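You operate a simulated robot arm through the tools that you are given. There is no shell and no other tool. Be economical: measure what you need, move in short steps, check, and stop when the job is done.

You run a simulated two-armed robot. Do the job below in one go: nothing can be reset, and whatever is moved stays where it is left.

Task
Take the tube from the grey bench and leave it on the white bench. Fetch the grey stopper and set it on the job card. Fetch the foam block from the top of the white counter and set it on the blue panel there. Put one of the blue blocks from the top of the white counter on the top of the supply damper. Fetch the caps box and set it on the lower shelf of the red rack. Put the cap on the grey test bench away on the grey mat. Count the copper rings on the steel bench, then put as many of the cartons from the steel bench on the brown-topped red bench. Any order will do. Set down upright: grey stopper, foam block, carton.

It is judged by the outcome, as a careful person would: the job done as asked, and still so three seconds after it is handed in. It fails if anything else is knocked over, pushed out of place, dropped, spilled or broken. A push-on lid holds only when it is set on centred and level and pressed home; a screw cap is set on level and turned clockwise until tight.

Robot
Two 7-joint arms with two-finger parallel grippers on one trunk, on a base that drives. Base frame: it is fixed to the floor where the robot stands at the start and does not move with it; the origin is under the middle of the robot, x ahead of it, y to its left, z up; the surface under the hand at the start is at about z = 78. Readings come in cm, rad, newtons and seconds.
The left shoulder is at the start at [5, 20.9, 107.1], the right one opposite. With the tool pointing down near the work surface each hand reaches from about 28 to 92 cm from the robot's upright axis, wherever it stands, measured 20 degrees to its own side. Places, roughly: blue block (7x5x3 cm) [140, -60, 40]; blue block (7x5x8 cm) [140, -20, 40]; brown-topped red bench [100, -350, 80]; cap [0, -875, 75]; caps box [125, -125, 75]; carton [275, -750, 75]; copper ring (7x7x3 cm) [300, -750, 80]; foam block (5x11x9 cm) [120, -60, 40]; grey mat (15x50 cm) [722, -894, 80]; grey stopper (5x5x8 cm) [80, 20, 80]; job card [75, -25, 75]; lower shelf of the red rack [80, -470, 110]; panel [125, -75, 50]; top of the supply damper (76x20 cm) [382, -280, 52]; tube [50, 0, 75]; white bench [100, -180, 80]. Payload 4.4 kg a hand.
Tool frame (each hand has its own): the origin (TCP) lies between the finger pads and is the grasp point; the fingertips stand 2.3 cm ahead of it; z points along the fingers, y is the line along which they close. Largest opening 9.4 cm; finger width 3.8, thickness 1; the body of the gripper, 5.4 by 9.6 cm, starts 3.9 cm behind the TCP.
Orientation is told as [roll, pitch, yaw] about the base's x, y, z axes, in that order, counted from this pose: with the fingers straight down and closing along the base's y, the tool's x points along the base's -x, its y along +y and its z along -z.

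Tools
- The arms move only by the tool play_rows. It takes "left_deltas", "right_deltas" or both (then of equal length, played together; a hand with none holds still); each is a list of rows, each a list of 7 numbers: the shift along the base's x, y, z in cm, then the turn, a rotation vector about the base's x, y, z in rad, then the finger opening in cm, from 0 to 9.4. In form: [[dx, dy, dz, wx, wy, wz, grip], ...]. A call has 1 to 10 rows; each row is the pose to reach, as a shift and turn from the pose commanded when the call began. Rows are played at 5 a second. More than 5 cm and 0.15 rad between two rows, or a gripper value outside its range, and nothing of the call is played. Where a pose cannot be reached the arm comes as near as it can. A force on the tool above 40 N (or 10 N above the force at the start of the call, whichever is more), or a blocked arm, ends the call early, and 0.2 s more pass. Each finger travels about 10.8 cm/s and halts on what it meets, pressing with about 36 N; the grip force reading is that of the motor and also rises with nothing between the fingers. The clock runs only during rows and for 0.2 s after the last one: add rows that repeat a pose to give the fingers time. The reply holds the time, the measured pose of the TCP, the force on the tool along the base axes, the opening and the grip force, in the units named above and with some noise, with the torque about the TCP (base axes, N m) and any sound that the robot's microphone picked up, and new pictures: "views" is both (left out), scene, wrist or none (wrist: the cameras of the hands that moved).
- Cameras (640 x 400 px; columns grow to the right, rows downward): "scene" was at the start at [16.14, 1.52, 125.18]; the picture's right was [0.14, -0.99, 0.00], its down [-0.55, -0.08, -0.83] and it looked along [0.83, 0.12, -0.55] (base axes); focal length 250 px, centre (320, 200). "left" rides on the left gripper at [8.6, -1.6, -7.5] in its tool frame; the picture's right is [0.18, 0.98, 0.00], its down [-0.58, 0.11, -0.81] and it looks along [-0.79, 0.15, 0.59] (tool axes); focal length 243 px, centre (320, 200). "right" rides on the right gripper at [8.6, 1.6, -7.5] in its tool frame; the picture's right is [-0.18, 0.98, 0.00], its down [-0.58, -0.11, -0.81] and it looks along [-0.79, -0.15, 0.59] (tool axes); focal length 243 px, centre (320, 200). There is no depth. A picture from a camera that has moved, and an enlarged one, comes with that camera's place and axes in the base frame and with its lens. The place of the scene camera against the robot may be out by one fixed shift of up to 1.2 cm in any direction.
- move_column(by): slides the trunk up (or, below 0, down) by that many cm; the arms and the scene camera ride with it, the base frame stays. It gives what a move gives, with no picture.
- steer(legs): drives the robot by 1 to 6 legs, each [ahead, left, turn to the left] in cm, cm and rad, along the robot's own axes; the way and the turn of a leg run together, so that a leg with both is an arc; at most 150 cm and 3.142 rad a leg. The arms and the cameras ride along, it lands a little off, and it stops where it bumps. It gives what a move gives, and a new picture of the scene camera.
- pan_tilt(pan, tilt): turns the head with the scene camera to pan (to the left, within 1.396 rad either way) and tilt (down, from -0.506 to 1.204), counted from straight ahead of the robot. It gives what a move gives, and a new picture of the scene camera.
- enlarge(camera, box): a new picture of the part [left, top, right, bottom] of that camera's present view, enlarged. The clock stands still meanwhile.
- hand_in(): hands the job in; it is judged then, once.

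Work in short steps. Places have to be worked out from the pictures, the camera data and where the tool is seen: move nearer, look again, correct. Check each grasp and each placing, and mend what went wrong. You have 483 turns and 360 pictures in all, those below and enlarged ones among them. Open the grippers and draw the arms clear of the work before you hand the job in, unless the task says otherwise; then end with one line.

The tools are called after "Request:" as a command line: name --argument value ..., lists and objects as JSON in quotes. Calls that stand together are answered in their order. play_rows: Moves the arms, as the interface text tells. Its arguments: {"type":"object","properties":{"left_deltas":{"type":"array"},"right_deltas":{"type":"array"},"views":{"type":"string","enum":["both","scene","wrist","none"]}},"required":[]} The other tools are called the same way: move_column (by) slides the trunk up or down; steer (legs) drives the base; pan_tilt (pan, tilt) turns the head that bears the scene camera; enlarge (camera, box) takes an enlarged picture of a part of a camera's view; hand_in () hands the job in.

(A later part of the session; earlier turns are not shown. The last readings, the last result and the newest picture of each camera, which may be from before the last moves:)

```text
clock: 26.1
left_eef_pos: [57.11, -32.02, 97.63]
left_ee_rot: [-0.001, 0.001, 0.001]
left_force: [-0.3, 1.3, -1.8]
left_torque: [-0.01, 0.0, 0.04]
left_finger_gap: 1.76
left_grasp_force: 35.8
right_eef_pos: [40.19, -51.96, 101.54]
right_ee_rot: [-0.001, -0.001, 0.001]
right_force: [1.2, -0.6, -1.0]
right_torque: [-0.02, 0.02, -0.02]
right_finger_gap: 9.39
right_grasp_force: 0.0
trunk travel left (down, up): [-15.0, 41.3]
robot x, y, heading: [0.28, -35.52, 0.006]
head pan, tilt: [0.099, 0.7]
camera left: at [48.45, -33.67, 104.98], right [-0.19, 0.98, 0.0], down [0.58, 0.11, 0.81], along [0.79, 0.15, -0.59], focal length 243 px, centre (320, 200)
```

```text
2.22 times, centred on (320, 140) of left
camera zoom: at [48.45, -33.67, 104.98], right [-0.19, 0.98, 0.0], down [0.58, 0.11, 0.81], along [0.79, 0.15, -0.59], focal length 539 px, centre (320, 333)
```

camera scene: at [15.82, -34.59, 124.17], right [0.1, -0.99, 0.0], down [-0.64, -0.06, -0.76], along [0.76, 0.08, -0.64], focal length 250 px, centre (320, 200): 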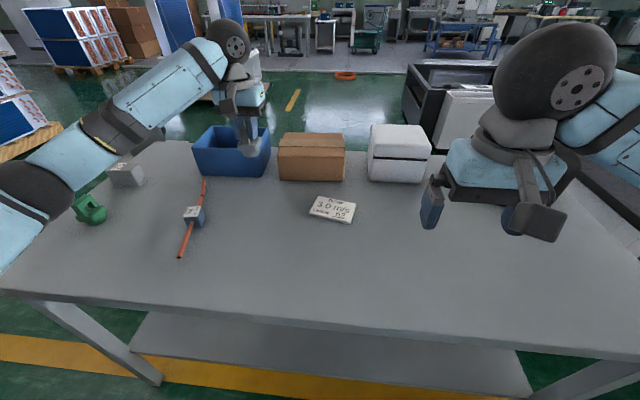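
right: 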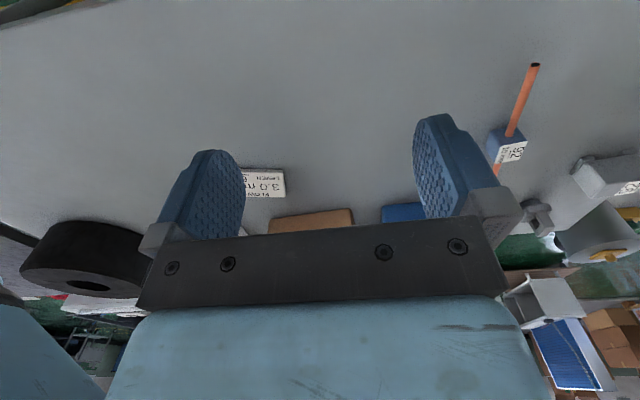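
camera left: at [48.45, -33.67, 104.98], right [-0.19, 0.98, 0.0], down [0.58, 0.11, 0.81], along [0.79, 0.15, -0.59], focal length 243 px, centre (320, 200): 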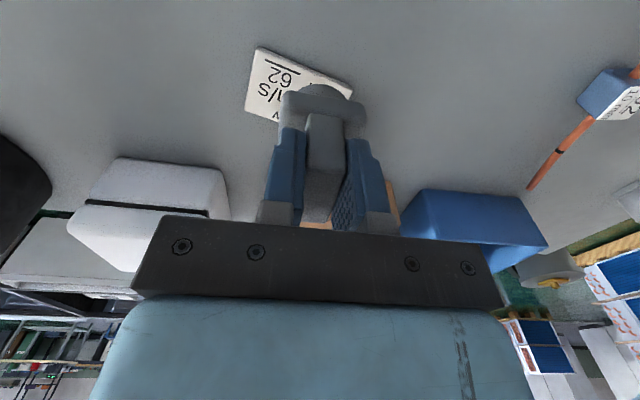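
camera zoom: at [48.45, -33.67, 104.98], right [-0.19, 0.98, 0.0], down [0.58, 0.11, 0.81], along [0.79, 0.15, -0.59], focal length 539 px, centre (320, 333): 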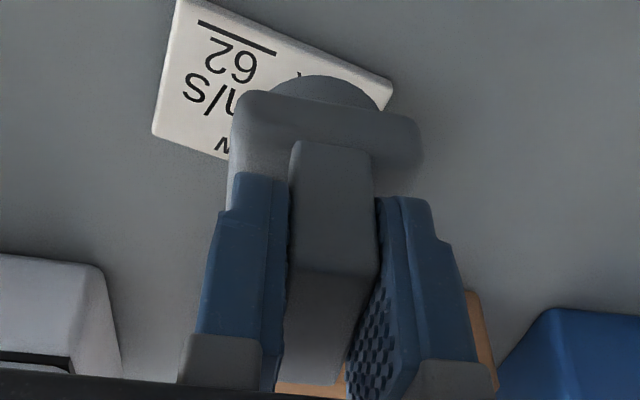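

Card corners from the wrist view give a centre of about [64.7,-33.4], 10.7×7.3 cm. I'll move over it and go down to just above the card.

Request:
play_rows --left_deltas '[[4, -0.7, 0, 0, 0, 0, 0], [7.3, -1.3, -2, 0, 0, 0, 0], [7.3, -1.3, -6, 0, 0, 0, 0], [7.3, -1.3, -10, 0, 0, 0, 0], [7.3, -1.3, -10.8, 0, 0, 0, 0]]' --views "both"

Request:
enlarge --camera "left" --box '[200, 20, 440, 200]'

Request:
enlarge --camera "scene" --box '[240, 130, 420, 260]'

```text
clock: 27.3
left_eef_pos: [64.58, -33.39, 86.83]
left_ee_rot: [-0.001, -0.001, 0.0]
left_force: [0.3, -0.2, -1.2]
left_torque: [0.02, 0.03, -0.01]
left_finger_gap: 1.79
left_grasp_force: 35.8
right_eef_pos: [40.24, -51.74, 101.63]
right_ee_rot: [0.0, 0.001, 0.003]
right_force: [0.0, -0.1, 0.6]
right_torque: [-0.02, -0.02, 0.0]
right_finger_gap: 9.41
right_grasp_force: 0.0
trunk travel left (down, up): [-15.0, 41.3]
robot x, y, heading: [0.28, -35.74, 0.005]
head pan, tilt: [0.099, 0.7]
camera scene: at [15.81, -34.57, 124.18], right [0.1, -0.99, 0.0], down [-0.64, -0.06, -0.76], along [0.76, 0.08, -0.64], focal length 250 px, centre (320, 200)
camera left: at [55.83, -34.98, 94.23], right [-0.18, 0.98, 0.0], down [0.58, 0.11, 0.81], along [0.79, 0.15, -0.59], focal length 243 px, centre (320, 200)
```

scene: 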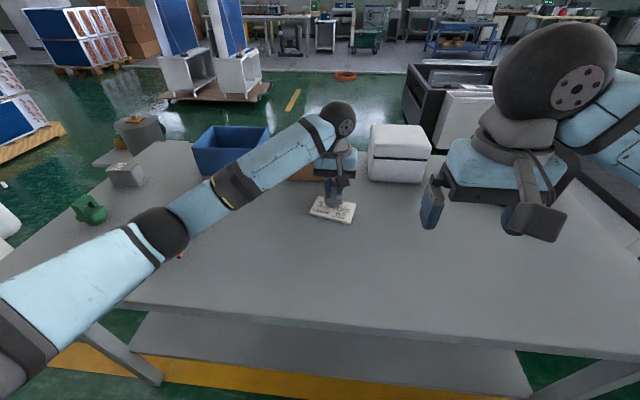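
left: 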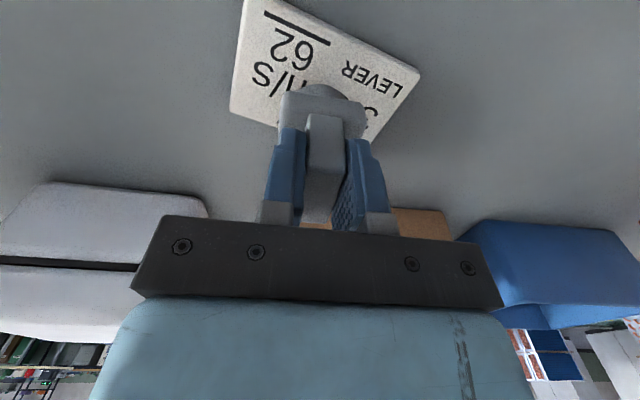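

```text
2.22 times, centred on (320, 110) of left
camera zoom: at [55.83, -34.98, 94.23], right [-0.18, 0.98, 0.0], down [0.58, 0.11, 0.81], along [0.79, 0.15, -0.59], focal length 539 px, centre (320, 400)
```

zoom: 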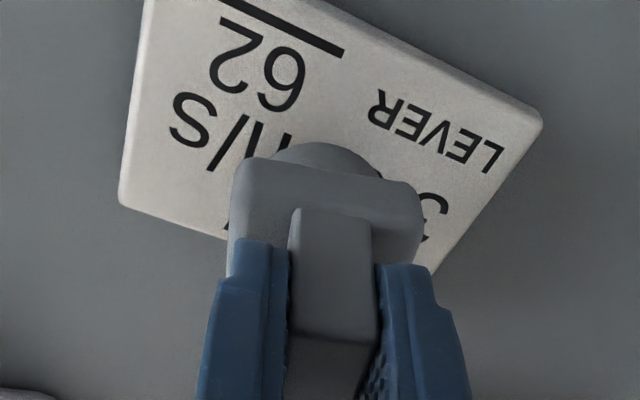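

```text
3.08 times, centred on (330, 195) of scene
camera zoom: at [15.81, -34.57, 124.18], right [0.1, -0.99, 0.0], down [-0.64, -0.06, -0.76], along [0.76, 0.08, -0.64], focal length 769 px, centre (289, 215)
```

zoom: 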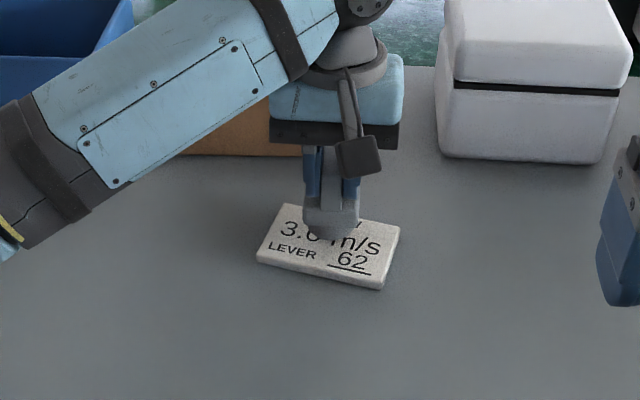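

The stopper is about 0.9 cm too far in x from the card's centre; I'll shift back and lower until contact.

Request:
play_rows --left_deltas '[[-0.9, 0, 0, 0, 0, 0, 0], [-0.9, 0, -0.4, 0, 0, 0, 0], [-0.9, 0, -0.8, 0, 0, 0, 0], [-0.9, 0, -1.1, 0, 0, 0, 0], [-0.9, 0, -1.4, 0, 0, 0, 0], [-0.9, 0, -1.6, 0, 0, 0, 0]]' --views "none"

Request:
enlarge --camera "left" --box '[200, 20, 440, 200]'

Request:
enlarge --camera "scene" --box '[240, 130, 420, 260]'

```text
clock: 28.7
left_eef_pos: [63.55, -33.34, 85.55]
left_ee_rot: [-0.003, -0.007, 0.002]
left_force: [3.6, 1.7, 21.1]
left_torque: [0.13, -0.25, 0.02]
left_finger_gap: 1.78
left_grasp_force: 35.6
right_eef_pos: [40.0, -51.81, 101.74]
right_ee_rot: [0.001, -0.002, 0.003]
right_force: [0.6, 0.0, -0.2]
right_torque: [-0.01, 0.01, -0.02]
right_finger_gap: 9.38
right_grasp_force: 0.0
trunk travel left (down, up): [-15.0, 41.3]
robot x, y, heading: [-0.11, -35.57, -0.004]
head pan, tilt: [0.099, 0.7]
```

```text
2.22 times, centred on (320, 110) of left
camera zoom: at [54.8, -34.96, 92.97], right [-0.19, 0.98, 0.0], down [0.58, 0.11, 0.81], along [0.8, 0.15, -0.59], focal length 539 px, centre (320, 400)
```

zoom: 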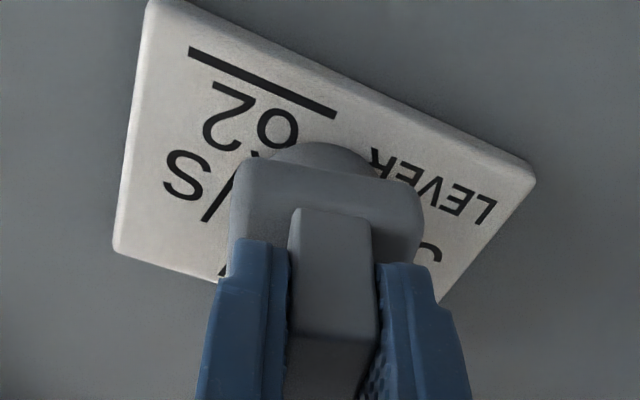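

```text
3.08 times, centred on (330, 195) of scene
camera zoom: at [15.63, -34.56, 124.24], right [0.1, -0.99, 0.0], down [-0.64, -0.06, -0.77], along [0.76, 0.08, -0.64], focal length 769 px, centre (289, 215)
```

zoom: 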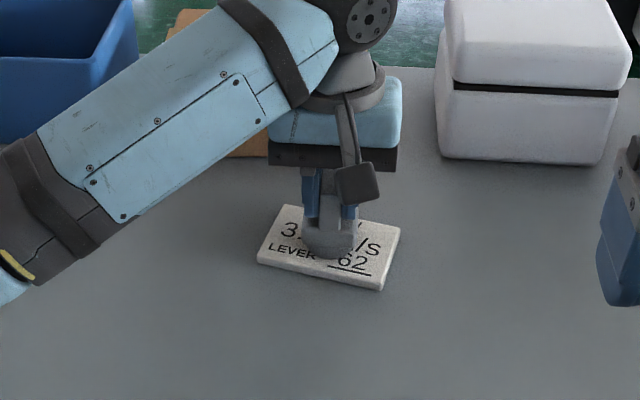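

It rests on the card, centred. I'll ease off, open and rise.

Request:
play_rows --left_deltas '[[0, 0, 0.3, 0, 0, 0, 0], [0, 0, 0.3, 0, 0, 0, 3], [0, 0, 0.3, 0, 0, 0, 5], [0, 0, 2.5, 0, 0, 0, 5], [0, 0, 6, 0, 0, 0, 5], [0, 0, 10, 0, 0, 0, 5], [-2, 2, 14, 0, 0, 0, 5]]' --views "scene"

Request:
enlarge --camera "scene" --box '[120, 110, 420, 280]'

```text
clock: 30.3
left_eef_pos: [61.54, -31.28, 99.16]
left_ee_rot: [0.0, 0.001, 0.002]
left_force: [-1.1, 0.5, -0.5]
left_torque: [-0.03, -0.01, -0.02]
left_finger_gap: 4.99
left_grasp_force: 0.1
right_eef_pos: [40.1, -51.75, 101.68]
right_ee_rot: [0.0, -0.001, 0.003]
right_force: [0.2, -0.6, 0.2]
right_torque: [0.02, -0.04, 0.0]
right_finger_gap: 9.39
right_grasp_force: 0.1
trunk travel left (down, up): [-15.0, 41.3]
robot x, y, heading: [0.28, -35.7, 0.004]
head pan, tilt: [0.099, 0.7]
camera scene: at [15.71, -34.5, 124.18], right [0.1, -0.99, 0.0], down [-0.64, -0.07, -0.77], along [0.76, 0.08, -0.64], focal length 250 px, centre (320, 200)
```

scene: 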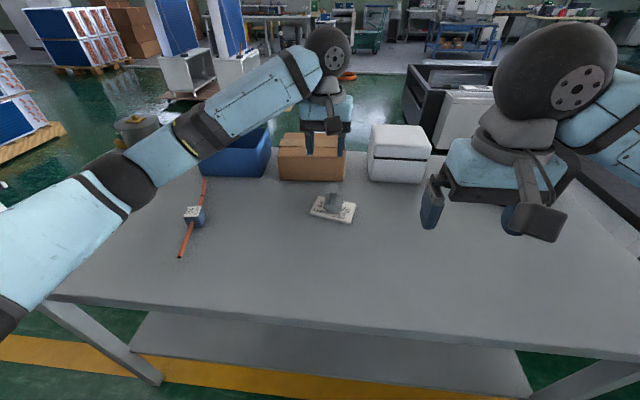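

```text
2.13 times, centred on (270, 195) of scene
camera zoom: at [15.71, -34.5, 124.18], right [0.1, -0.99, 0.0], down [-0.64, -0.07, -0.77], along [0.76, 0.08, -0.64], focal length 533 px, centre (427, 211)
```

zoom: 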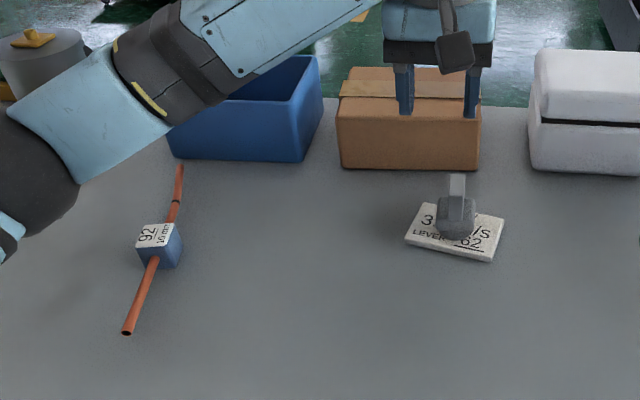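

Stopper stands on the card. Next the tube again: I'll bring the left hand to it, this time to grip the block itself.

Request:
play_rows --left_deltas '[[-1, 4.5, 0, 0, 0, 0.03, 5], [-3, 9, 0, 0, 0, 0.06, 6], [-5, 13.5, 0, 0, 0, 0.1, 7], [-7, 18, 0, 0, 0, 0.14, 7], [-9, 22.4, 0, 0, 0, 0.18, 7], [-11, 26.8, 0, 0, 0, 0.22, 7], [-11, 31, -2, 0, 0, 0.22, 7]]' --views "wrist"

Request:
enlarge --camera "left" --box '[200, 20, 440, 200]'

```text
clock: 31.9
left_eef_pos: [50.57, -0.19, 97.19]
left_ee_rot: [-0.001, -0.002, 0.22]
left_force: [0.3, 0.9, -0.1]
left_torque: [-0.03, 0.01, -0.01]
left_finger_gap: 6.99
left_grasp_force: 0.0
right_eef_pos: [40.14, -51.65, 101.66]
right_ee_rot: [0.001, 0.0, 0.004]
right_force: [-0.1, -0.7, -0.4]
right_torque: [0.02, 0.0, 0.01]
right_finger_gap: 9.39
right_grasp_force: 0.1
trunk travel left (down, up): [-15.0, 41.3]
robot x, y, heading: [0.15, -35.82, 0.003]
head pan, tilt: [0.099, 0.7]
camera left: at [42.43, -3.62, 104.64], right [-0.39, 0.92, 0.0], down [0.54, 0.23, 0.81], along [0.74, 0.32, -0.59], focal length 243 px, centre (320, 200)
```

left: 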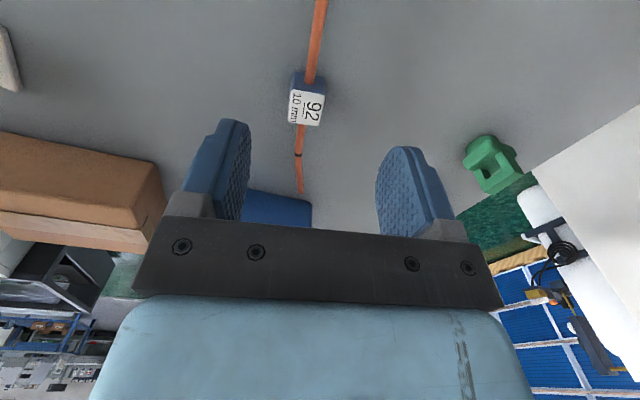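

```text
2.22 times, centred on (320, 110) of left
camera zoom: at [42.43, -3.62, 104.64], right [-0.39, 0.92, 0.0], down [0.54, 0.23, 0.81], along [0.74, 0.32, -0.59], focal length 539 px, centre (320, 400)
```

zoom: 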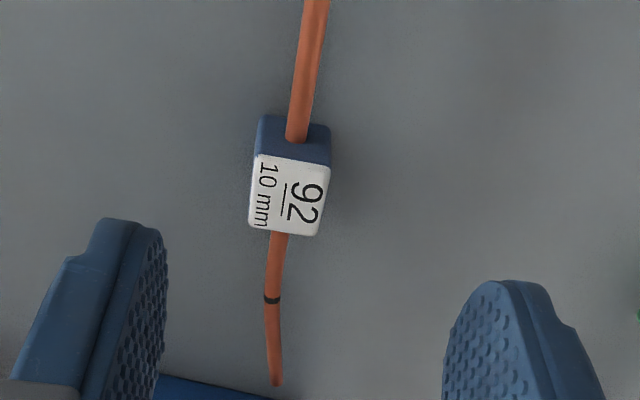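

Block centre is about [56.2,0.85], yaw 0.25. I'll descend on it and grip it across y.

Request:
play_rows --left_deltas '[[3, 0.5, -3, 0, 0, 0.03, 7], [5.6, 1.05, -6, 0, 0, 0.03, 7], [5.6, 1.05, -10, 0, 0, 0.03, 7], [5.6, 1.05, -14, 0, 0, 0.03, 7], [5.6, 1.05, -15.7, 0, 0, 0.03, 7], [5.6, 1.05, -15.7, 0, 0, 0.03, 4], [5.6, 1.05, -15.7, 0, 0, 0.03, 2], [5.6, 1.05, -15.7, 0, 0, 0.03, 0]]' --views "wrist"

```text
clock: 33.7
left_eef_pos: [56.1, 0.7, 81.33]
left_ee_rot: [-0.001, -0.001, 0.25]
left_force: [0.0, -0.6, 0.1]
left_torque: [-0.01, -0.03, 0.02]
left_finger_gap: 3.54
left_grasp_force: 35.7
right_eef_pos: [40.13, -51.81, 101.66]
right_ee_rot: [0.0, -0.001, 0.002]
right_force: [-0.5, 0.8, 0.8]
right_torque: [0.0, 0.03, 0.01]
right_finger_gap: 9.4
right_grasp_force: 0.0
trunk travel left (down, up): [-15.0, 41.3]
robot x, y, heading: [-0.03, -35.54, 0.0]
head pan, tilt: [0.099, 0.7]
camera left: at [48.0, -2.99, 88.9], right [-0.42, 0.91, 0.0], down [0.54, 0.25, 0.81], along [0.73, 0.34, -0.59], focal length 243 px, centre (320, 200)
```

left: 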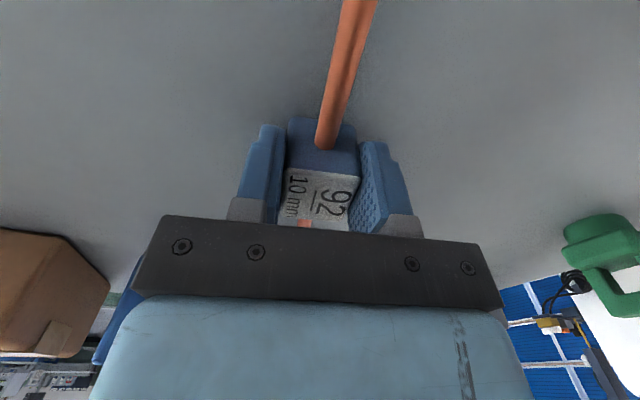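

Block gripped at 3.54 cm. I'll lift, pull the hand back toward the body, and look to the right for the white bench.

Request:
play_rows --left_deltas '[[0, 0, 3, 0, 0, 0, 0], [0, 0, 7, 0, 0, -0.05, 0], [0, 0, 11, 0, 0, -0.1, 0], [-3, 0, 15, 0, 0, -0.15, 0], [-6, 0, 19, 0, 0, -0.2, 0], [-10, 0, 22, 0, 0, -0.25, 0], [-14, 0, 23, 0, 0, -0.25, 0]]' --views "none"

Request:
pan_tilt --pan -1.2 --tilt 0.35

Request:
pan_tilt --pan -0.4 --tilt 0.45

```text
clock: 35.3
left_eef_pos: [42.25, 0.62, 104.45]
left_ee_rot: [-0.001, 0.0, 0.001]
left_force: [0.2, -1.3, -1.2]
left_torque: [0.02, 0.01, -0.02]
left_finger_gap: 3.56
left_grasp_force: 36.7
right_eef_pos: [40.18, -51.83, 101.62]
right_ee_rot: [0.0, -0.001, 0.001]
right_force: [-1.2, -0.9, -0.4]
right_torque: [-0.01, 0.04, 0.03]
right_finger_gap: 9.4
right_grasp_force: 0.1
trunk travel left (down, up): [-15.0, 41.3]
robot x, y, heading: [-0.11, -35.76, 0.005]
head pan, tilt: [0.099, 0.7]
```

```text
clock: 36.8
left_eef_pos: [42.34, 0.57, 104.4]
left_ee_rot: [0.0, 0.0, 0.001]
left_force: [0.5, 0.1, -0.6]
left_torque: [-0.02, 0.03, -0.06]
left_finger_gap: 3.54
left_grasp_force: 36.1
right_eef_pos: [40.28, -51.85, 101.64]
right_ee_rot: [0.0, 0.0, 0.001]
right_force: [0.0, 0.7, -0.1]
right_torque: [0.0, 0.03, 0.03]
right_finger_gap: 9.39
right_grasp_force: 0.2
trunk travel left (down, up): [-15.0, 41.3]
robot x, y, heading: [0.11, -36.02, 0.005]
head pan, tilt: [-1.201, 0.351]
camera scene: at [10.75, -44.1, 127.31], right [-0.93, -0.36, 0.0], down [-0.12, 0.32, -0.94], along [0.34, -0.87, -0.34], focal length 250 px, centre (320, 200)
```

scene: 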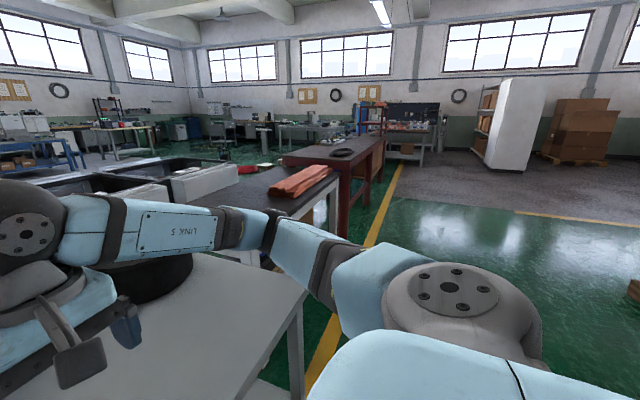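

```text
clock: 37.9
left_eef_pos: [42.31, 0.64, 104.51]
left_ee_rot: [0.0, 0.002, 0.002]
left_force: [-0.8, 0.4, -1.2]
left_torque: [0.0, 0.03, 0.01]
left_finger_gap: 3.53
left_grasp_force: 36.2
right_eef_pos: [40.17, -51.94, 101.56]
right_ee_rot: [0.001, 0.001, 0.002]
right_force: [-0.2, 0.2, 0.0]
right_torque: [0.0, -0.02, -0.01]
right_finger_gap: 9.4
right_grasp_force: 0.0
trunk travel left (down, up): [-15.0, 41.3]
robot x, y, heading: [0.17, -35.65, 0.003]
head pan, tilt: [-0.4, 0.45]
camera scene: at [15.83, -39.0, 126.39], right [-0.39, -0.92, 0.0], down [-0.4, 0.17, -0.9], along [0.83, -0.35, -0.44], focal length 250 px, centre (320, 200)
```

scene: 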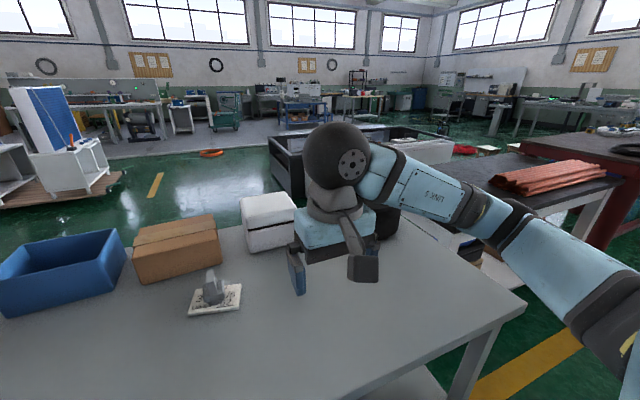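

The row along the aisle is: grey bench, a dark-topped white-framed bench with red bars, then the red bench and red rack. I'll strafe right to the white bench at y≈-180 with the floor clear.

Request:
steer --legs '[[0, -100, 0]]'

Request:
enlarge --camera "scene" --box '[100, 100, 540, 370]'

```text
clock: 46.9
left_eef_pos: [42.18, -98.41, 104.42]
left_ee_rot: [-0.001, 0.001, -0.007]
left_force: [0.2, 0.6, -1.5]
left_torque: [-0.01, 0.02, 0.0]
left_finger_gap: 3.54
left_grasp_force: 36.1
right_eef_pos: [39.71, -150.73, 101.69]
right_ee_rot: [0.0, -0.001, -0.006]
right_force: [0.8, 0.4, 0.5]
right_torque: [0.0, 0.0, -0.03]
right_finger_gap: 9.42
right_grasp_force: 0.0
trunk travel left (down, up): [-15.0, 41.3]
robot x, y, heading: [-0.5, -134.34, -0.009]
head pan, tilt: [-0.4, 0.45]
camera scene: at [15.54, -137.73, 126.39], right [-0.4, -0.92, 0.0], down [-0.4, 0.17, -0.9], along [0.83, -0.36, -0.44], focal length 250 px, centre (320, 200)
```

scene: 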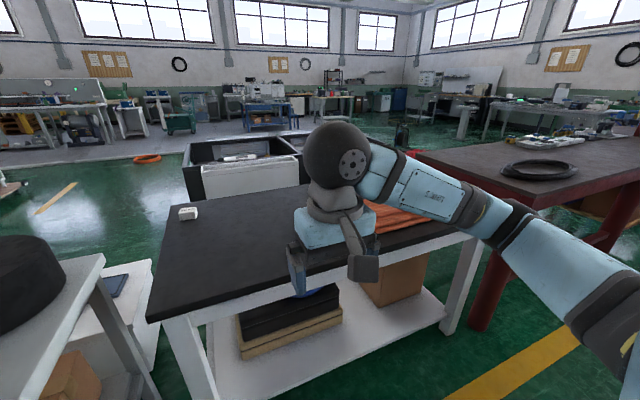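

```text
1.45 times, centred on (320, 235) of scene
camera zoom: at [15.54, -137.73, 126.39], right [-0.4, -0.92, 0.0], down [-0.4, 0.17, -0.9], along [0.83, -0.36, -0.44], focal length 364 px, centre (320, 149)
```

zoom: 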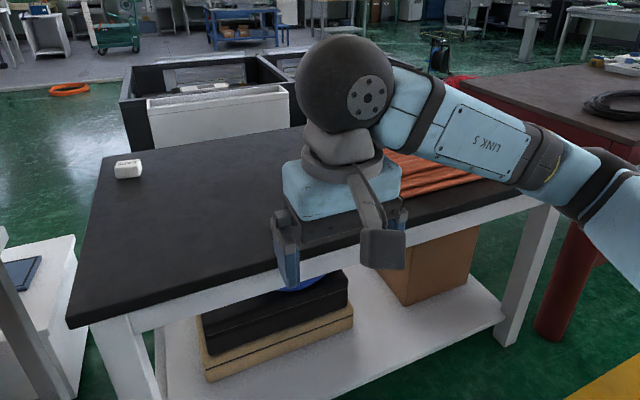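

This is the white bench (dark top, white frame, near edge x≈65); the small white caps box stands on it near [114,-124]. I'll drive 25 cm ahead and look.

Request:
steer --legs '[[25, 0, 0.009]]'

Request:
pan_tilt --pan 0.15 --tilt 0.65

```text
clock: 48.7
left_eef_pos: [66.98, -97.97, 104.29]
left_ee_rot: [-0.001, -0.001, 0.002]
left_force: [0.2, -0.7, -1.5]
left_torque: [0.0, 0.03, 0.01]
left_finger_gap: 3.54
left_grasp_force: 36.3
right_eef_pos: [65.03, -150.41, 101.53]
right_ee_rot: [0.0, 0.0, 0.004]
right_force: [0.0, 0.7, 0.7]
right_torque: [-0.01, 0.0, 0.0]
right_finger_gap: 9.4
right_grasp_force: 0.1
trunk travel left (down, up): [-15.0, 41.3]
robot x, y, heading: [24.81, -134.09, 0.006]
head pan, tilt: [-0.4, 0.45]
camera scene: at [40.63, -137.62, 126.38], right [-0.39, -0.92, 0.0], down [-0.4, 0.17, -0.9], along [0.83, -0.35, -0.44], focal length 250 px, centre (320, 200)
```

scene: 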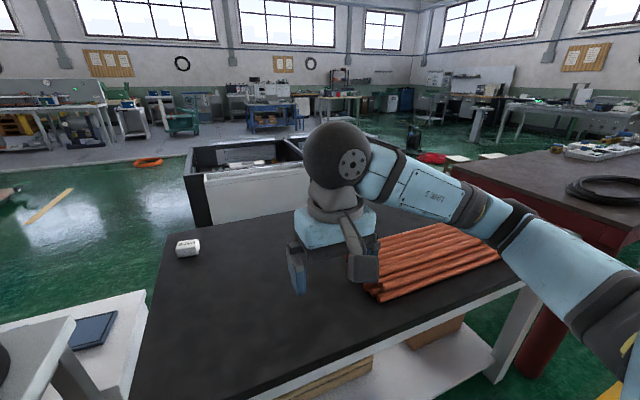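

```text
clock: 49.7
left_eef_pos: [66.92, -97.94, 104.36]
left_ee_rot: [0.002, 0.001, 0.001]
left_force: [-0.4, -0.2, -1.1]
left_torque: [-0.03, 0.01, 0.05]
left_finger_gap: 3.54
left_grasp_force: 35.8
right_eef_pos: [65.01, -150.43, 101.56]
right_ee_rot: [-0.001, 0.0, 0.003]
right_force: [0.5, 0.0, 0.3]
right_torque: [-0.03, -0.01, -0.01]
right_finger_gap: 9.41
right_grasp_force: 0.2
trunk travel left (down, up): [-15.0, 41.3]
robot x, y, heading: [24.45, -134.69, 0.0]
head pan, tilt: [0.15, 0.649]
camera scene: at [40.66, -132.75, 124.61], right [0.15, -0.99, 0.0], down [-0.6, -0.09, -0.8], along [0.79, 0.12, -0.6], focal length 250 px, centre (320, 200)
```

scene: 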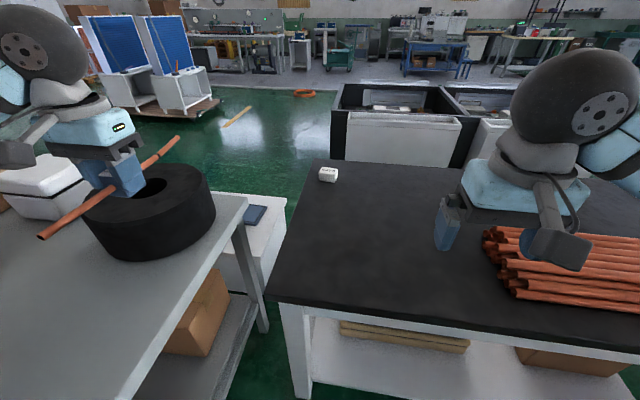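

The white bench's left edge is y≈-118, bars lie on its right. I'll bring the tube over clear top at about [86,-130].

Request:
play_rows --left_deltas '[[2.4, -4, 0, 0, 0, 0, 0], [4.8, -8, 0, 0, 0, 0, 0], [7.2, -12, 0, 0, 0, 0, 0], [9.6, -16, 0, 0, 0, 0, 0], [12, -20, 0, 0, 0, 0, 0], [14.4, -24, 0, 0, 0, 0, 0], [16.8, -28, -1, 0, 0, 0, 0], [19, -32, -2, 0, 0, 0, 0], [19, -32, -6, 0, 0, 0, 0], [19, -32, -10, 0, 0, 0, 0]]' --views "both"

```text
clock: 51.9
left_eef_pos: [86.02, -129.92, 94.32]
left_ee_rot: [0.001, 0.0, 0.003]
left_force: [0.8, -0.5, -1.5]
left_torque: [0.01, 0.0, -0.01]
left_finger_gap: 3.55
left_grasp_force: 36.3
right_eef_pos: [65.04, -150.38, 101.45]
right_ee_rot: [0.001, 0.0, 0.005]
right_force: [1.3, -0.8, 0.2]
right_torque: [0.0, -0.01, 0.03]
right_finger_gap: 9.41
right_grasp_force: 0.2
trunk travel left (down, up): [-15.0, 41.3]
robot x, y, heading: [24.89, -134.6, 0.004]
head pan, tilt: [0.15, 0.649]
camera scene: at [40.71, -132.76, 124.61], right [0.15, -0.99, 0.0], down [-0.6, -0.09, -0.8], along [0.79, 0.12, -0.6], focal length 250 px, centre (320, 200)
camera left: at [77.21, -131.58, 101.78], right [-0.19, 0.98, 0.0], down [0.58, 0.11, 0.81], along [0.79, 0.15, -0.59], focal length 243 px, centre (320, 200)
```

scene: 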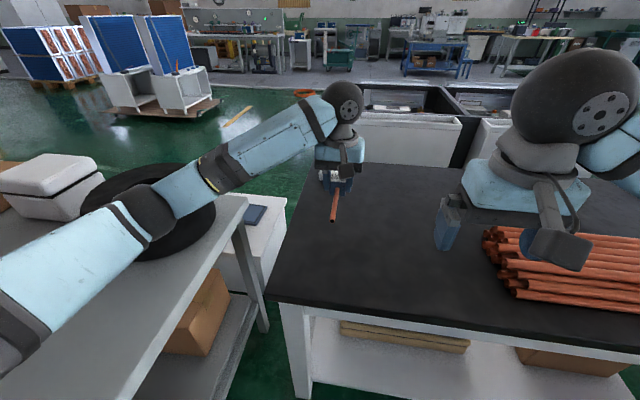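
left: 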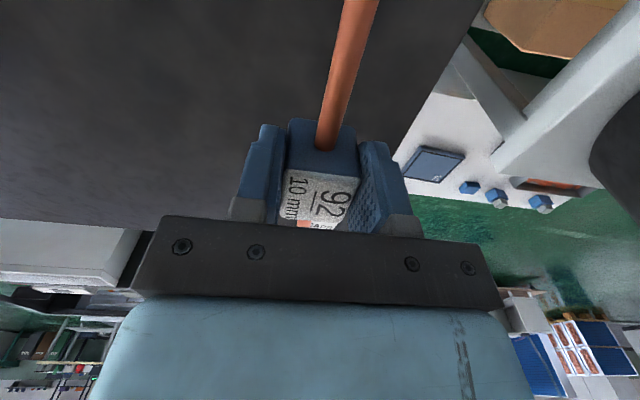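

I'll lower it in steps until contact is felt.

Request:
play_rows --left_deltas '[[0, 0, -4, 0, 0, 0, 0], [0, 0, -8, 0, 0, 0, 0], [0, 0, -9.5, 0, 0, 0, 0], [0, 0, -10.5, 0, 0, 0, 0], [0, 0, -11.2, 0, 0, 0, 0], [0, 0, -11.7, 0, 0, 0, 0]]' --views "none"

```text
clock: 53.3
left_eef_pos: [85.91, -129.91, 82.68]
left_ee_rot: [0.001, 0.001, 0.003]
left_force: [0.4, 0.4, -1.1]
left_torque: [0.0, 0.02, -0.04]
left_finger_gap: 3.54
left_grasp_force: 35.6
right_eef_pos: [64.82, -150.32, 101.57]
right_ee_rot: [0.001, 0.001, 0.004]
right_force: [-0.2, 0.4, -0.3]
right_torque: [-0.01, 0.01, -0.02]
right_finger_gap: 9.38
right_grasp_force: 0.1
trunk travel left (down, up): [-15.0, 41.3]
robot x, y, heading: [24.8, -134.31, 0.007]
head pan, tilt: [0.15, 0.649]
```

No contact yet at 82.7; continuing down slowly.

Request:
play_rows --left_deltas '[[0, 0, -0.4, 0, 0, 0, 0], [0, 0, -0.8, 0, 0, 0, 0], [0, 0, -1.2, 0, 0, 0, 0], [0, 0, -1.5, 0, 0, 0, 0]]' --views "none"

```text
clock: 54.3
left_eef_pos: [86.13, -129.92, 81.99]
left_ee_rot: [0.003, -0.008, 0.004]
left_force: [-0.2, -0.9, -1.4]
left_torque: [-0.01, 0.04, -0.02]
left_finger_gap: 3.51
left_grasp_force: 36.3
right_eef_pos: [64.73, -150.56, 101.68]
right_ee_rot: [0.004, -0.001, 0.004]
right_force: [0.1, 0.1, -0.7]
right_torque: [-0.04, -0.01, 0.01]
right_finger_gap: 9.41
right_grasp_force: 0.0
trunk travel left (down, up): [-15.0, 41.3]
robot x, y, heading: [24.85, -134.05, 0.005]
head pan, tilt: [0.15, 0.649]
```

Measured height stopped at 82.0 while commanded lower: it's on the bench. I'll ease up, open and rise.

Request:
play_rows --left_deltas '[[0, 0, 0.6, 0, 0, 0, 0], [0, 0, 0.6, 0, 0, 0, 4.5], [0, 0, 0.6, 0, 0, 0, 7], [0, 0, 3, 0, 0, 0, 7], [0, 0, 7, 0, 0, 0, 7], [0, 0, 11, 0, 0, 0, 7], [0, 0, 15, 0, 0, 0, 7]]' --views "both"

```text
clock: 55.9
left_eef_pos: [85.97, -130.15, 96.16]
left_ee_rot: [0.001, 0.0, 0.002]
left_force: [-1.2, -0.4, -0.5]
left_torque: [-0.05, -0.04, 0.0]
left_finger_gap: 7.01
left_grasp_force: 0.1
right_eef_pos: [64.88, -150.5, 101.57]
right_ee_rot: [0.001, -0.003, 0.003]
right_force: [-0.2, 0.2, -0.4]
right_torque: [0.0, 0.01, 0.01]
right_finger_gap: 9.39
right_grasp_force: 0.0
trunk travel left (down, up): [-15.0, 41.3]
robot x, y, heading: [24.71, -134.17, 0.004]
head pan, tilt: [0.15, 0.649]
camera scene: at [40.58, -132.78, 124.6], right [0.15, -0.99, 0.0], down [-0.6, -0.09, -0.8], along [0.79, 0.12, -0.6], focal length 250 px, centre (320, 200)
camera left: at [77.2, -131.71, 103.57], right [-0.19, 0.98, 0.0], down [0.58, 0.11, 0.81], along [0.79, 0.15, -0.59], focal length 243 px, centre (320, 200)
```

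scene: 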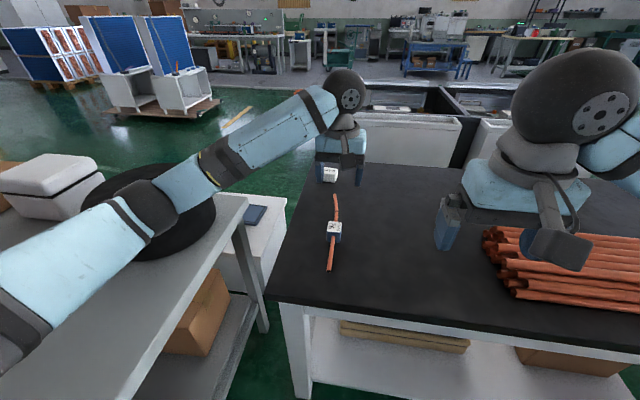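
left: 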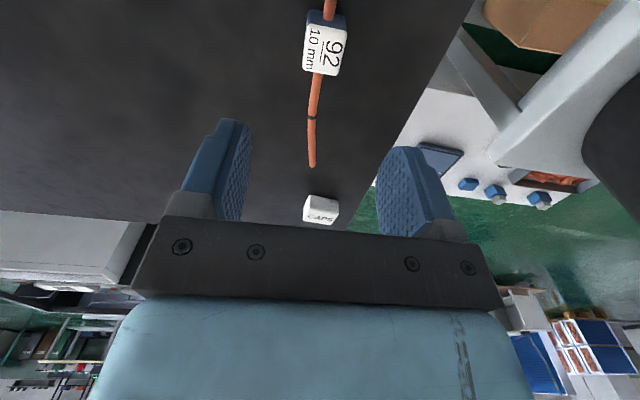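

The tube stays put. The CAPS box is at about [111.5,-125.2]; I'll go nearer to look at it.

Request:
play_rows --left_deltas '[[4, 1.5, 0, 0, 0, 0, 9.4], [8, 3, 0, 0, 0, 0, 9.4], [12, 4.8, -1, 0, 0, 0, 9.4], [14, 4.8, -3, 0, 0, 0, 9.4]]' --views "none"

Request:
enlarge --camera "left" --box '[200, 40, 440, 220]'

```text
clock: 56.9
left_eef_pos: [99.99, -125.24, 93.13]
left_ee_rot: [0.001, 0.0, 0.004]
left_force: [-0.1, 0.7, 0.8]
left_torque: [0.0, -0.03, -0.01]
left_finger_gap: 9.44
left_grasp_force: 0.0
right_eef_pos: [64.94, -150.36, 101.58]
right_ee_rot: [-0.001, -0.001, 0.004]
right_force: [0.1, -0.6, -0.7]
right_torque: [0.01, -0.01, 0.01]
right_finger_gap: 9.4
right_grasp_force: 0.0
trunk travel left (down, up): [-15.0, 41.3]
robot x, y, heading: [24.47, -134.5, 0.004]
head pan, tilt: [0.15, 0.649]
```

```text
2.22 times, centred on (320, 130) of left
camera zoom: at [91.27, -126.85, 100.6], right [-0.19, 0.98, 0.0], down [0.58, 0.11, 0.81], along [0.79, 0.15, -0.59], focal length 539 px, centre (320, 356)
```

zoom: 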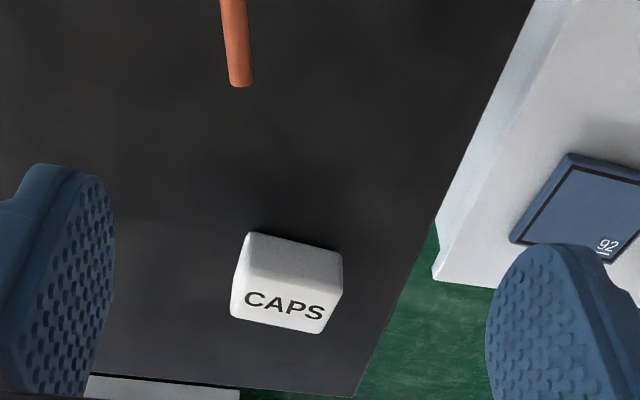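

Let me check the box's shape from the scene camera too.

Request:
enlarge --camera "scene" --box '[290, 150, 370, 200]'

```text
8.00 times, centred on (330, 175) of scene
camera zoom: at [40.69, -132.77, 124.6], right [0.15, -0.99, 0.0], down [-0.6, -0.09, -0.8], along [0.79, 0.12, -0.6], focal length 2000 px, centre (240, 400)
```

zoom: 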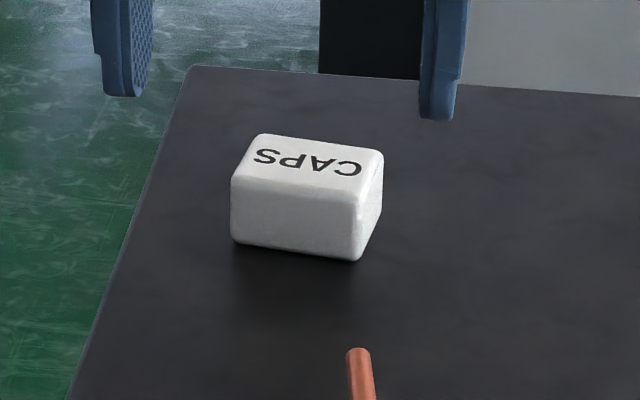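

The box is about 5×4×3 cm, nearly square to the bench, centred about [112.6,-124.5]. I'll go over and descend to grip it across y.

Request:
play_rows --left_deltas '[[4, 0.3, 0, 0, 0, 0, 9.4], [8, 0.5, 0, 0, 0, -0.06, 9.4], [12.4, 0.7, 0, 0, 0, -0.06, 9.4], [12.4, 0.7, -4, 0, 0, -0.06, 9.4], [12.4, 0.7, -8, 0, 0, -0.06, 9.4]]' --views "wrist"

```text
clock: 58.1
left_eef_pos: [109.46, -124.03, 86.09]
left_ee_rot: [0.0, -0.001, -0.054]
left_force: [-0.2, 0.2, 0.6]
left_torque: [-0.01, 0.01, 0.01]
left_finger_gap: 9.41
left_grasp_force: 0.0
left hand out of reach, approached as far as the arm can: row 3, 4, 5
right_eef_pos: [64.93, -150.25, 101.46]
right_ee_rot: [0.001, 0.0, 0.002]
right_force: [0.5, -0.9, 0.4]
right_torque: [0.0, -0.01, -0.02]
right_finger_gap: 9.41
right_grasp_force: 0.1
trunk travel left (down, up): [-15.0, 41.3]
robot x, y, heading: [24.87, -134.39, 0.004]
head pan, tilt: [0.15, 0.649]
camera left: at [100.59, -125.09, 93.59], right [-0.13, 0.99, 0.0], down [0.59, 0.08, 0.81], along [0.8, 0.1, -0.59], focal length 243 px, centre (320, 200)
```

left: 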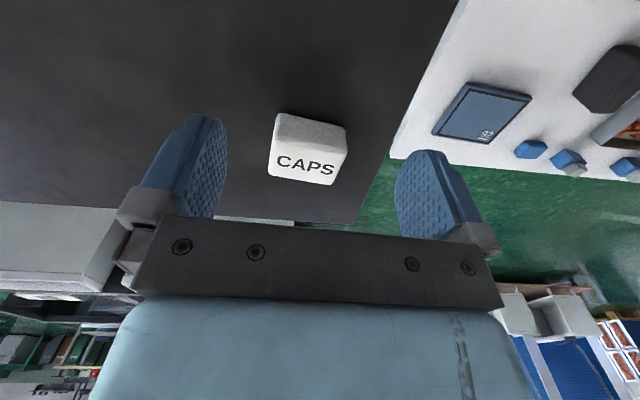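

Out of reach by 3 cm. I'll raise the hand and drive 5 cm ahead (still farther from the bench than at the start).

Request:
play_rows --left_deltas '[[-3, 0, 4, 0, 0, 0, 9.4], [-6, 0, 8, 0, 0, 0, 9.4]]' --views "none"

Request:
steer --legs '[[5, 0, 0]]'

```text
clock: 58.7
left_eef_pos: [103.38, -124.1, 94.36]
left_ee_rot: [0.0, -0.001, -0.057]
left_force: [0.7, 0.8, -0.6]
left_torque: [-0.02, 0.0, 0.03]
left_finger_gap: 9.42
left_grasp_force: 0.1
right_eef_pos: [64.94, -150.32, 101.6]
right_ee_rot: [0.001, 0.001, 0.005]
right_force: [0.0, -0.5, 0.0]
right_torque: [0.01, 0.0, 0.0]
right_finger_gap: 9.39
right_grasp_force: 0.0
trunk travel left (down, up): [-15.0, 41.3]
robot x, y, heading: [24.38, -134.2, 0.004]
head pan, tilt: [0.15, 0.649]
```

```text
clock: 59.6
left_eef_pos: [108.59, -124.1, 94.22]
left_ee_rot: [0.0, 0.001, -0.056]
left_force: [0.2, -0.8, 0.6]
left_torque: [0.03, -0.01, -0.01]
left_finger_gap: 9.37
left_grasp_force: 0.0
right_eef_pos: [69.84, -150.45, 101.55]
right_ee_rot: [-0.002, 0.002, 0.003]
right_force: [0.3, -0.7, 0.3]
right_torque: [0.0, 0.01, -0.01]
right_finger_gap: 9.41
right_grasp_force: 0.0
trunk travel left (down, up): [-15.0, 41.3]
robot x, y, heading: [29.94, -134.59, 0.005]
head pan, tilt: [0.15, 0.649]
camera scene: at [45.73, -132.73, 124.59], right [0.15, -0.99, 0.0], down [-0.6, -0.09, -0.8], along [0.79, 0.12, -0.61], focal length 250 px, centre (320, 200)
```

scene: 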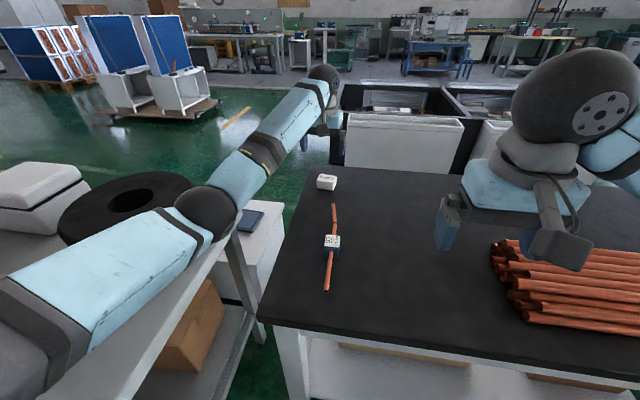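

Box near face at x≈111, y≈-124.4. I'll go to [112.8,-124.3] and down, then close.

Request:
play_rows --left_deltas '[[2, 0, -3, 0, 0, 0, 9.4], [4.2, -0.2, -5, 0, 0, 0, 9.4], [4.2, -0.2, -9, 0, 0, 0, 9.4], [4.2, -0.2, -12.5, 0, 0, 0, 9.4], [4.2, -0.2, -12.5, 0, 0, 0, 6], [4.2, -0.2, -12.5, 0, 0, 0, 4], [4.2, -0.2, -12.5, 0, 0, 0, 2], [4.2, -0.2, -12.5, 0, 0, 0, 2]]' --views "wrist"

```text
clock: 61.4
left_eef_pos: [112.68, -124.38, 81.75]
left_ee_rot: [0.0, -0.001, -0.058]
left_force: [1.1, -0.1, 0.5]
left_torque: [-0.02, -0.03, -0.02]
left_finger_gap: 1.99
left_grasp_force: 0.1
right_eef_pos: [69.92, -150.5, 101.61]
right_ee_rot: [-0.002, 0.001, 0.004]
right_force: [0.1, 0.4, 0.0]
right_torque: [0.0, 0.0, 0.02]
right_finger_gap: 9.42
right_grasp_force: 0.1
trunk travel left (down, up): [-15.0, 41.3]
robot x, y, heading: [29.92, -134.36, 0.002]
head pan, tilt: [0.15, 0.649]
camera left: at [103.71, -125.4, 89.22], right [-0.13, 0.99, 0.0], down [0.59, 0.08, 0.81], along [0.8, 0.1, -0.59], focal length 243 px, centre (320, 200)
```

left: 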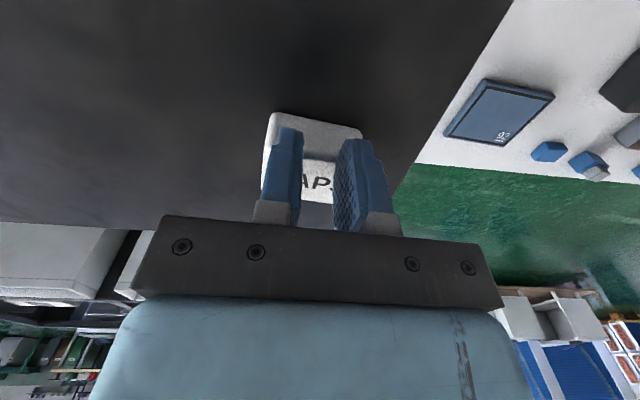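

The fingers closed to 2 cm without meeting the box, so they may be above it and the bench lower than thought (triangulation hints z≈75.8). I'll open, then feel downward for the bench.

Request:
play_rows --left_deltas '[[0, 0, 0, 0, 0, 0, 6], [0, 0, 0, 0, 0, 0, 9.4], [0, 0, -0.4, 0, 0, 0, 9.4], [0, 0, -0.8, 0, 0, 0, 9.4], [0, 0, -1.2, 0, 0, 0, 9.4], [0, 0, -1.6, 0, 0, 0, 9.4]]' --views "wrist"

```text
clock: 62.8
left_eef_pos: [112.61, -124.25, 80.03]
left_ee_rot: [0.0, -0.001, -0.056]
left_force: [0.7, 0.2, -0.6]
left_torque: [0.0, -0.01, 0.0]
left_finger_gap: 9.39
left_grasp_force: 0.2
right_eef_pos: [69.92, -150.32, 101.62]
right_ee_rot: [0.001, -0.001, 0.004]
right_force: [-0.3, 0.0, 0.7]
right_torque: [0.01, 0.02, 0.0]
right_finger_gap: 9.38
right_grasp_force: 0.0
trunk travel left (down, up): [-15.0, 41.3]
robot x, y, heading: [29.84, -134.0, 0.003]
head pan, tilt: [0.15, 0.649]
camera left: at [103.7, -125.35, 87.52], right [-0.13, 0.99, 0.0], down [0.59, 0.08, 0.81], along [0.8, 0.1, -0.59], focal length 243 px, centre (320, 200)
```

left: 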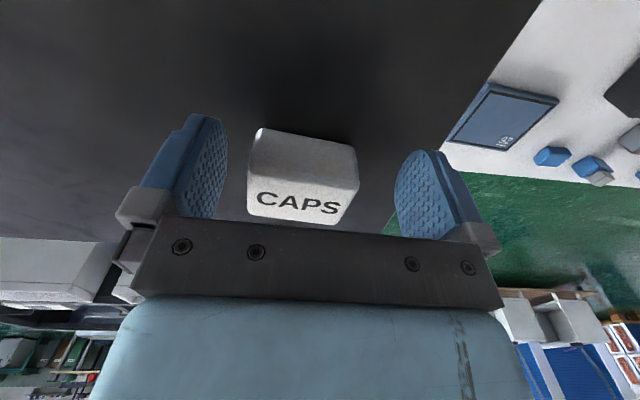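

Tips are at 77.7 with no contact, so this bench is lower. I'll feel further down.

Request:
play_rows --left_deltas '[[0, 0, -0.3, 0, 0, 0, 9.4], [0, 0, -0.6, 0, 0, 0, 9.4], [0, 0, -0.9, 0, 0, 0, 9.4], [0, 0, -1.2, 0, 0, 0, 9.4], [0, 0, -1.5, 0, 0, 0, 9.4], [0, 0, -1.8, 0, 0, 0, 9.4]]' --views "none"

Request:
enlarge --camera "scene" --box '[280, 160, 400, 310]'

```text
clock: 64.2
left_eef_pos: [112.43, -124.17, 78.37]
left_ee_rot: [0.001, 0.0, -0.056]
left_force: [0.9, 0.0, 0.0]
left_torque: [-0.01, 0.02, -0.01]
left_finger_gap: 9.39
left_grasp_force: 0.1
right_eef_pos: [69.93, -150.35, 101.64]
right_ee_rot: [0.0, 0.0, 0.004]
right_force: [0.3, -0.6, 0.4]
right_torque: [-0.02, -0.03, -0.01]
right_finger_gap: 9.41
right_grasp_force: 0.0
trunk travel left (down, up): [-15.0, 41.3]
robot x, y, heading: [29.61, -134.51, 0.003]
head pan, tilt: [0.15, 0.649]
```

```text
2.67 times, centred on (340, 235) of scene
camera zoom: at [45.62, -132.73, 124.61], right [0.15, -0.99, 0.0], down [-0.6, -0.09, -0.8], along [0.79, 0.12, -0.6], focal length 667 px, centre (267, 107)
```

zoom: 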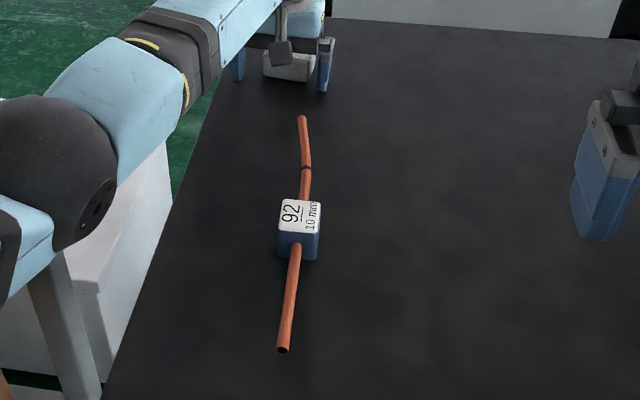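

Still no contact at tip height 76.1. The tube stands well. The box lies between the fingers' lines at about [115.6,-125]; I'll shift onto it and close gently.

Request:
play_rows --left_deltas '[[0, -0.6, 0.3, 0, 0, 0, 9.4], [1.5, -0.7, 0.3, 0, 0, 0, 9.4], [3.0, -0.8, 0.3, 0, 0, 0, 9.4], [3.0, -0.8, 0.3, 0, 0, 0, 9.4]]' --views "wrist"

```text
clock: 65.2
left_eef_pos: [113.6, -124.68, 78.93]
left_ee_rot: [-0.001, -0.001, -0.056]
left_force: [0.4, 0.1, -0.3]
left_torque: [-0.02, 0.0, -0.01]
left_finger_gap: 9.42
left_grasp_force: 0.0
left hand out of reach, approached as far as the arm can: row 2, 3, 4
right_eef_pos: [69.95, -150.44, 101.54]
right_ee_rot: [-0.001, 0.0, 0.003]
right_force: [0.3, 0.0, -0.1]
right_torque: [-0.02, 0.0, 0.01]
right_finger_gap: 9.41
right_grasp_force: 0.1
trunk travel left (down, up): [-15.0, 41.3]
robot x, y, heading: [29.65, -133.98, 0.004]
head pan, tilt: [0.15, 0.649]
camera left: at [104.78, -125.67, 86.32], right [-0.13, 0.99, 0.0], down [0.59, 0.08, 0.81], along [0.8, 0.1, -0.59], focal length 243 px, centre (320, 200)
```

left: 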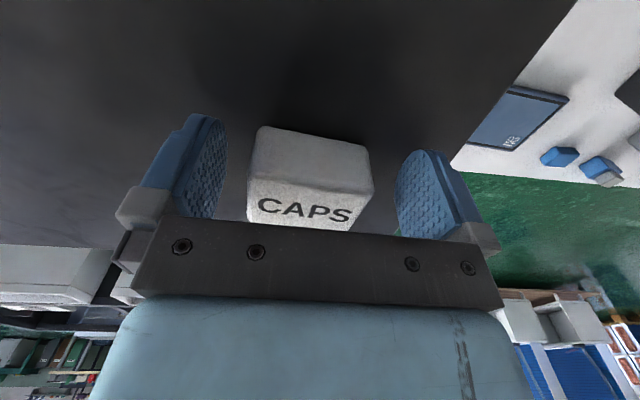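

Still short by 2 cm. I'll raise the hand and drive 4 cm further ahead.

Request:
play_rows --left_deltas '[[-3, 0, 4, 0, 0, 0, 9.4], [-4, 0, 8, 0, 0, 0, 9.4]]' --views "none"

Request:
steer --legs '[[4, 0, 0]]'

```text
clock: 65.8
left_eef_pos: [109.6, -124.58, 86.92]
left_ee_rot: [0.001, 0.002, -0.056]
left_force: [-0.6, 0.8, -0.2]
left_torque: [-0.03, -0.03, 0.02]
left_finger_gap: 9.41
left_grasp_force: 0.1
right_eef_pos: [69.83, -150.22, 101.57]
right_ee_rot: [0.0, 0.001, 0.005]
right_force: [0.1, 0.1, -0.3]
right_torque: [0.02, -0.01, -0.02]
right_finger_gap: 9.42
right_grasp_force: 0.1
trunk travel left (down, up): [-15.0, 41.3]
robot x, y, heading: [29.91, -134.27, 0.003]
head pan, tilt: [0.15, 0.649]
```

```text
clock: 66.7
left_eef_pos: [113.73, -124.65, 86.82]
left_ee_rot: [-0.002, 0.001, -0.056]
left_force: [-0.4, -0.7, -1.0]
left_torque: [-0.01, 0.04, 0.01]
left_finger_gap: 9.4
left_grasp_force: 0.0
right_eef_pos: [74.03, -150.15, 101.65]
right_ee_rot: [0.0, 0.004, 0.004]
right_force: [-0.1, -0.1, -1.1]
right_torque: [0.03, 0.02, 0.02]
right_finger_gap: 9.42
right_grasp_force: 0.0
trunk travel left (down, up): [-15.0, 41.3]
robot x, y, heading: [33.46, -134.41, 0.002]
head pan, tilt: [0.15, 0.649]
camera scene: at [49.69, -132.72, 124.59], right [0.15, -0.99, 0.0], down [-0.6, -0.09, -0.8], along [0.79, 0.12, -0.61], focal length 250 px, centre (320, 200)
```

scene: 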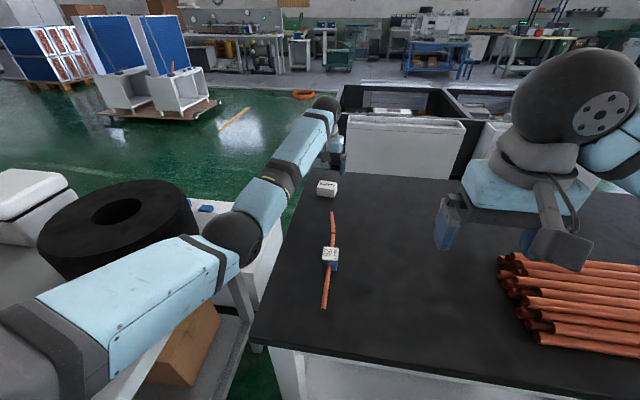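

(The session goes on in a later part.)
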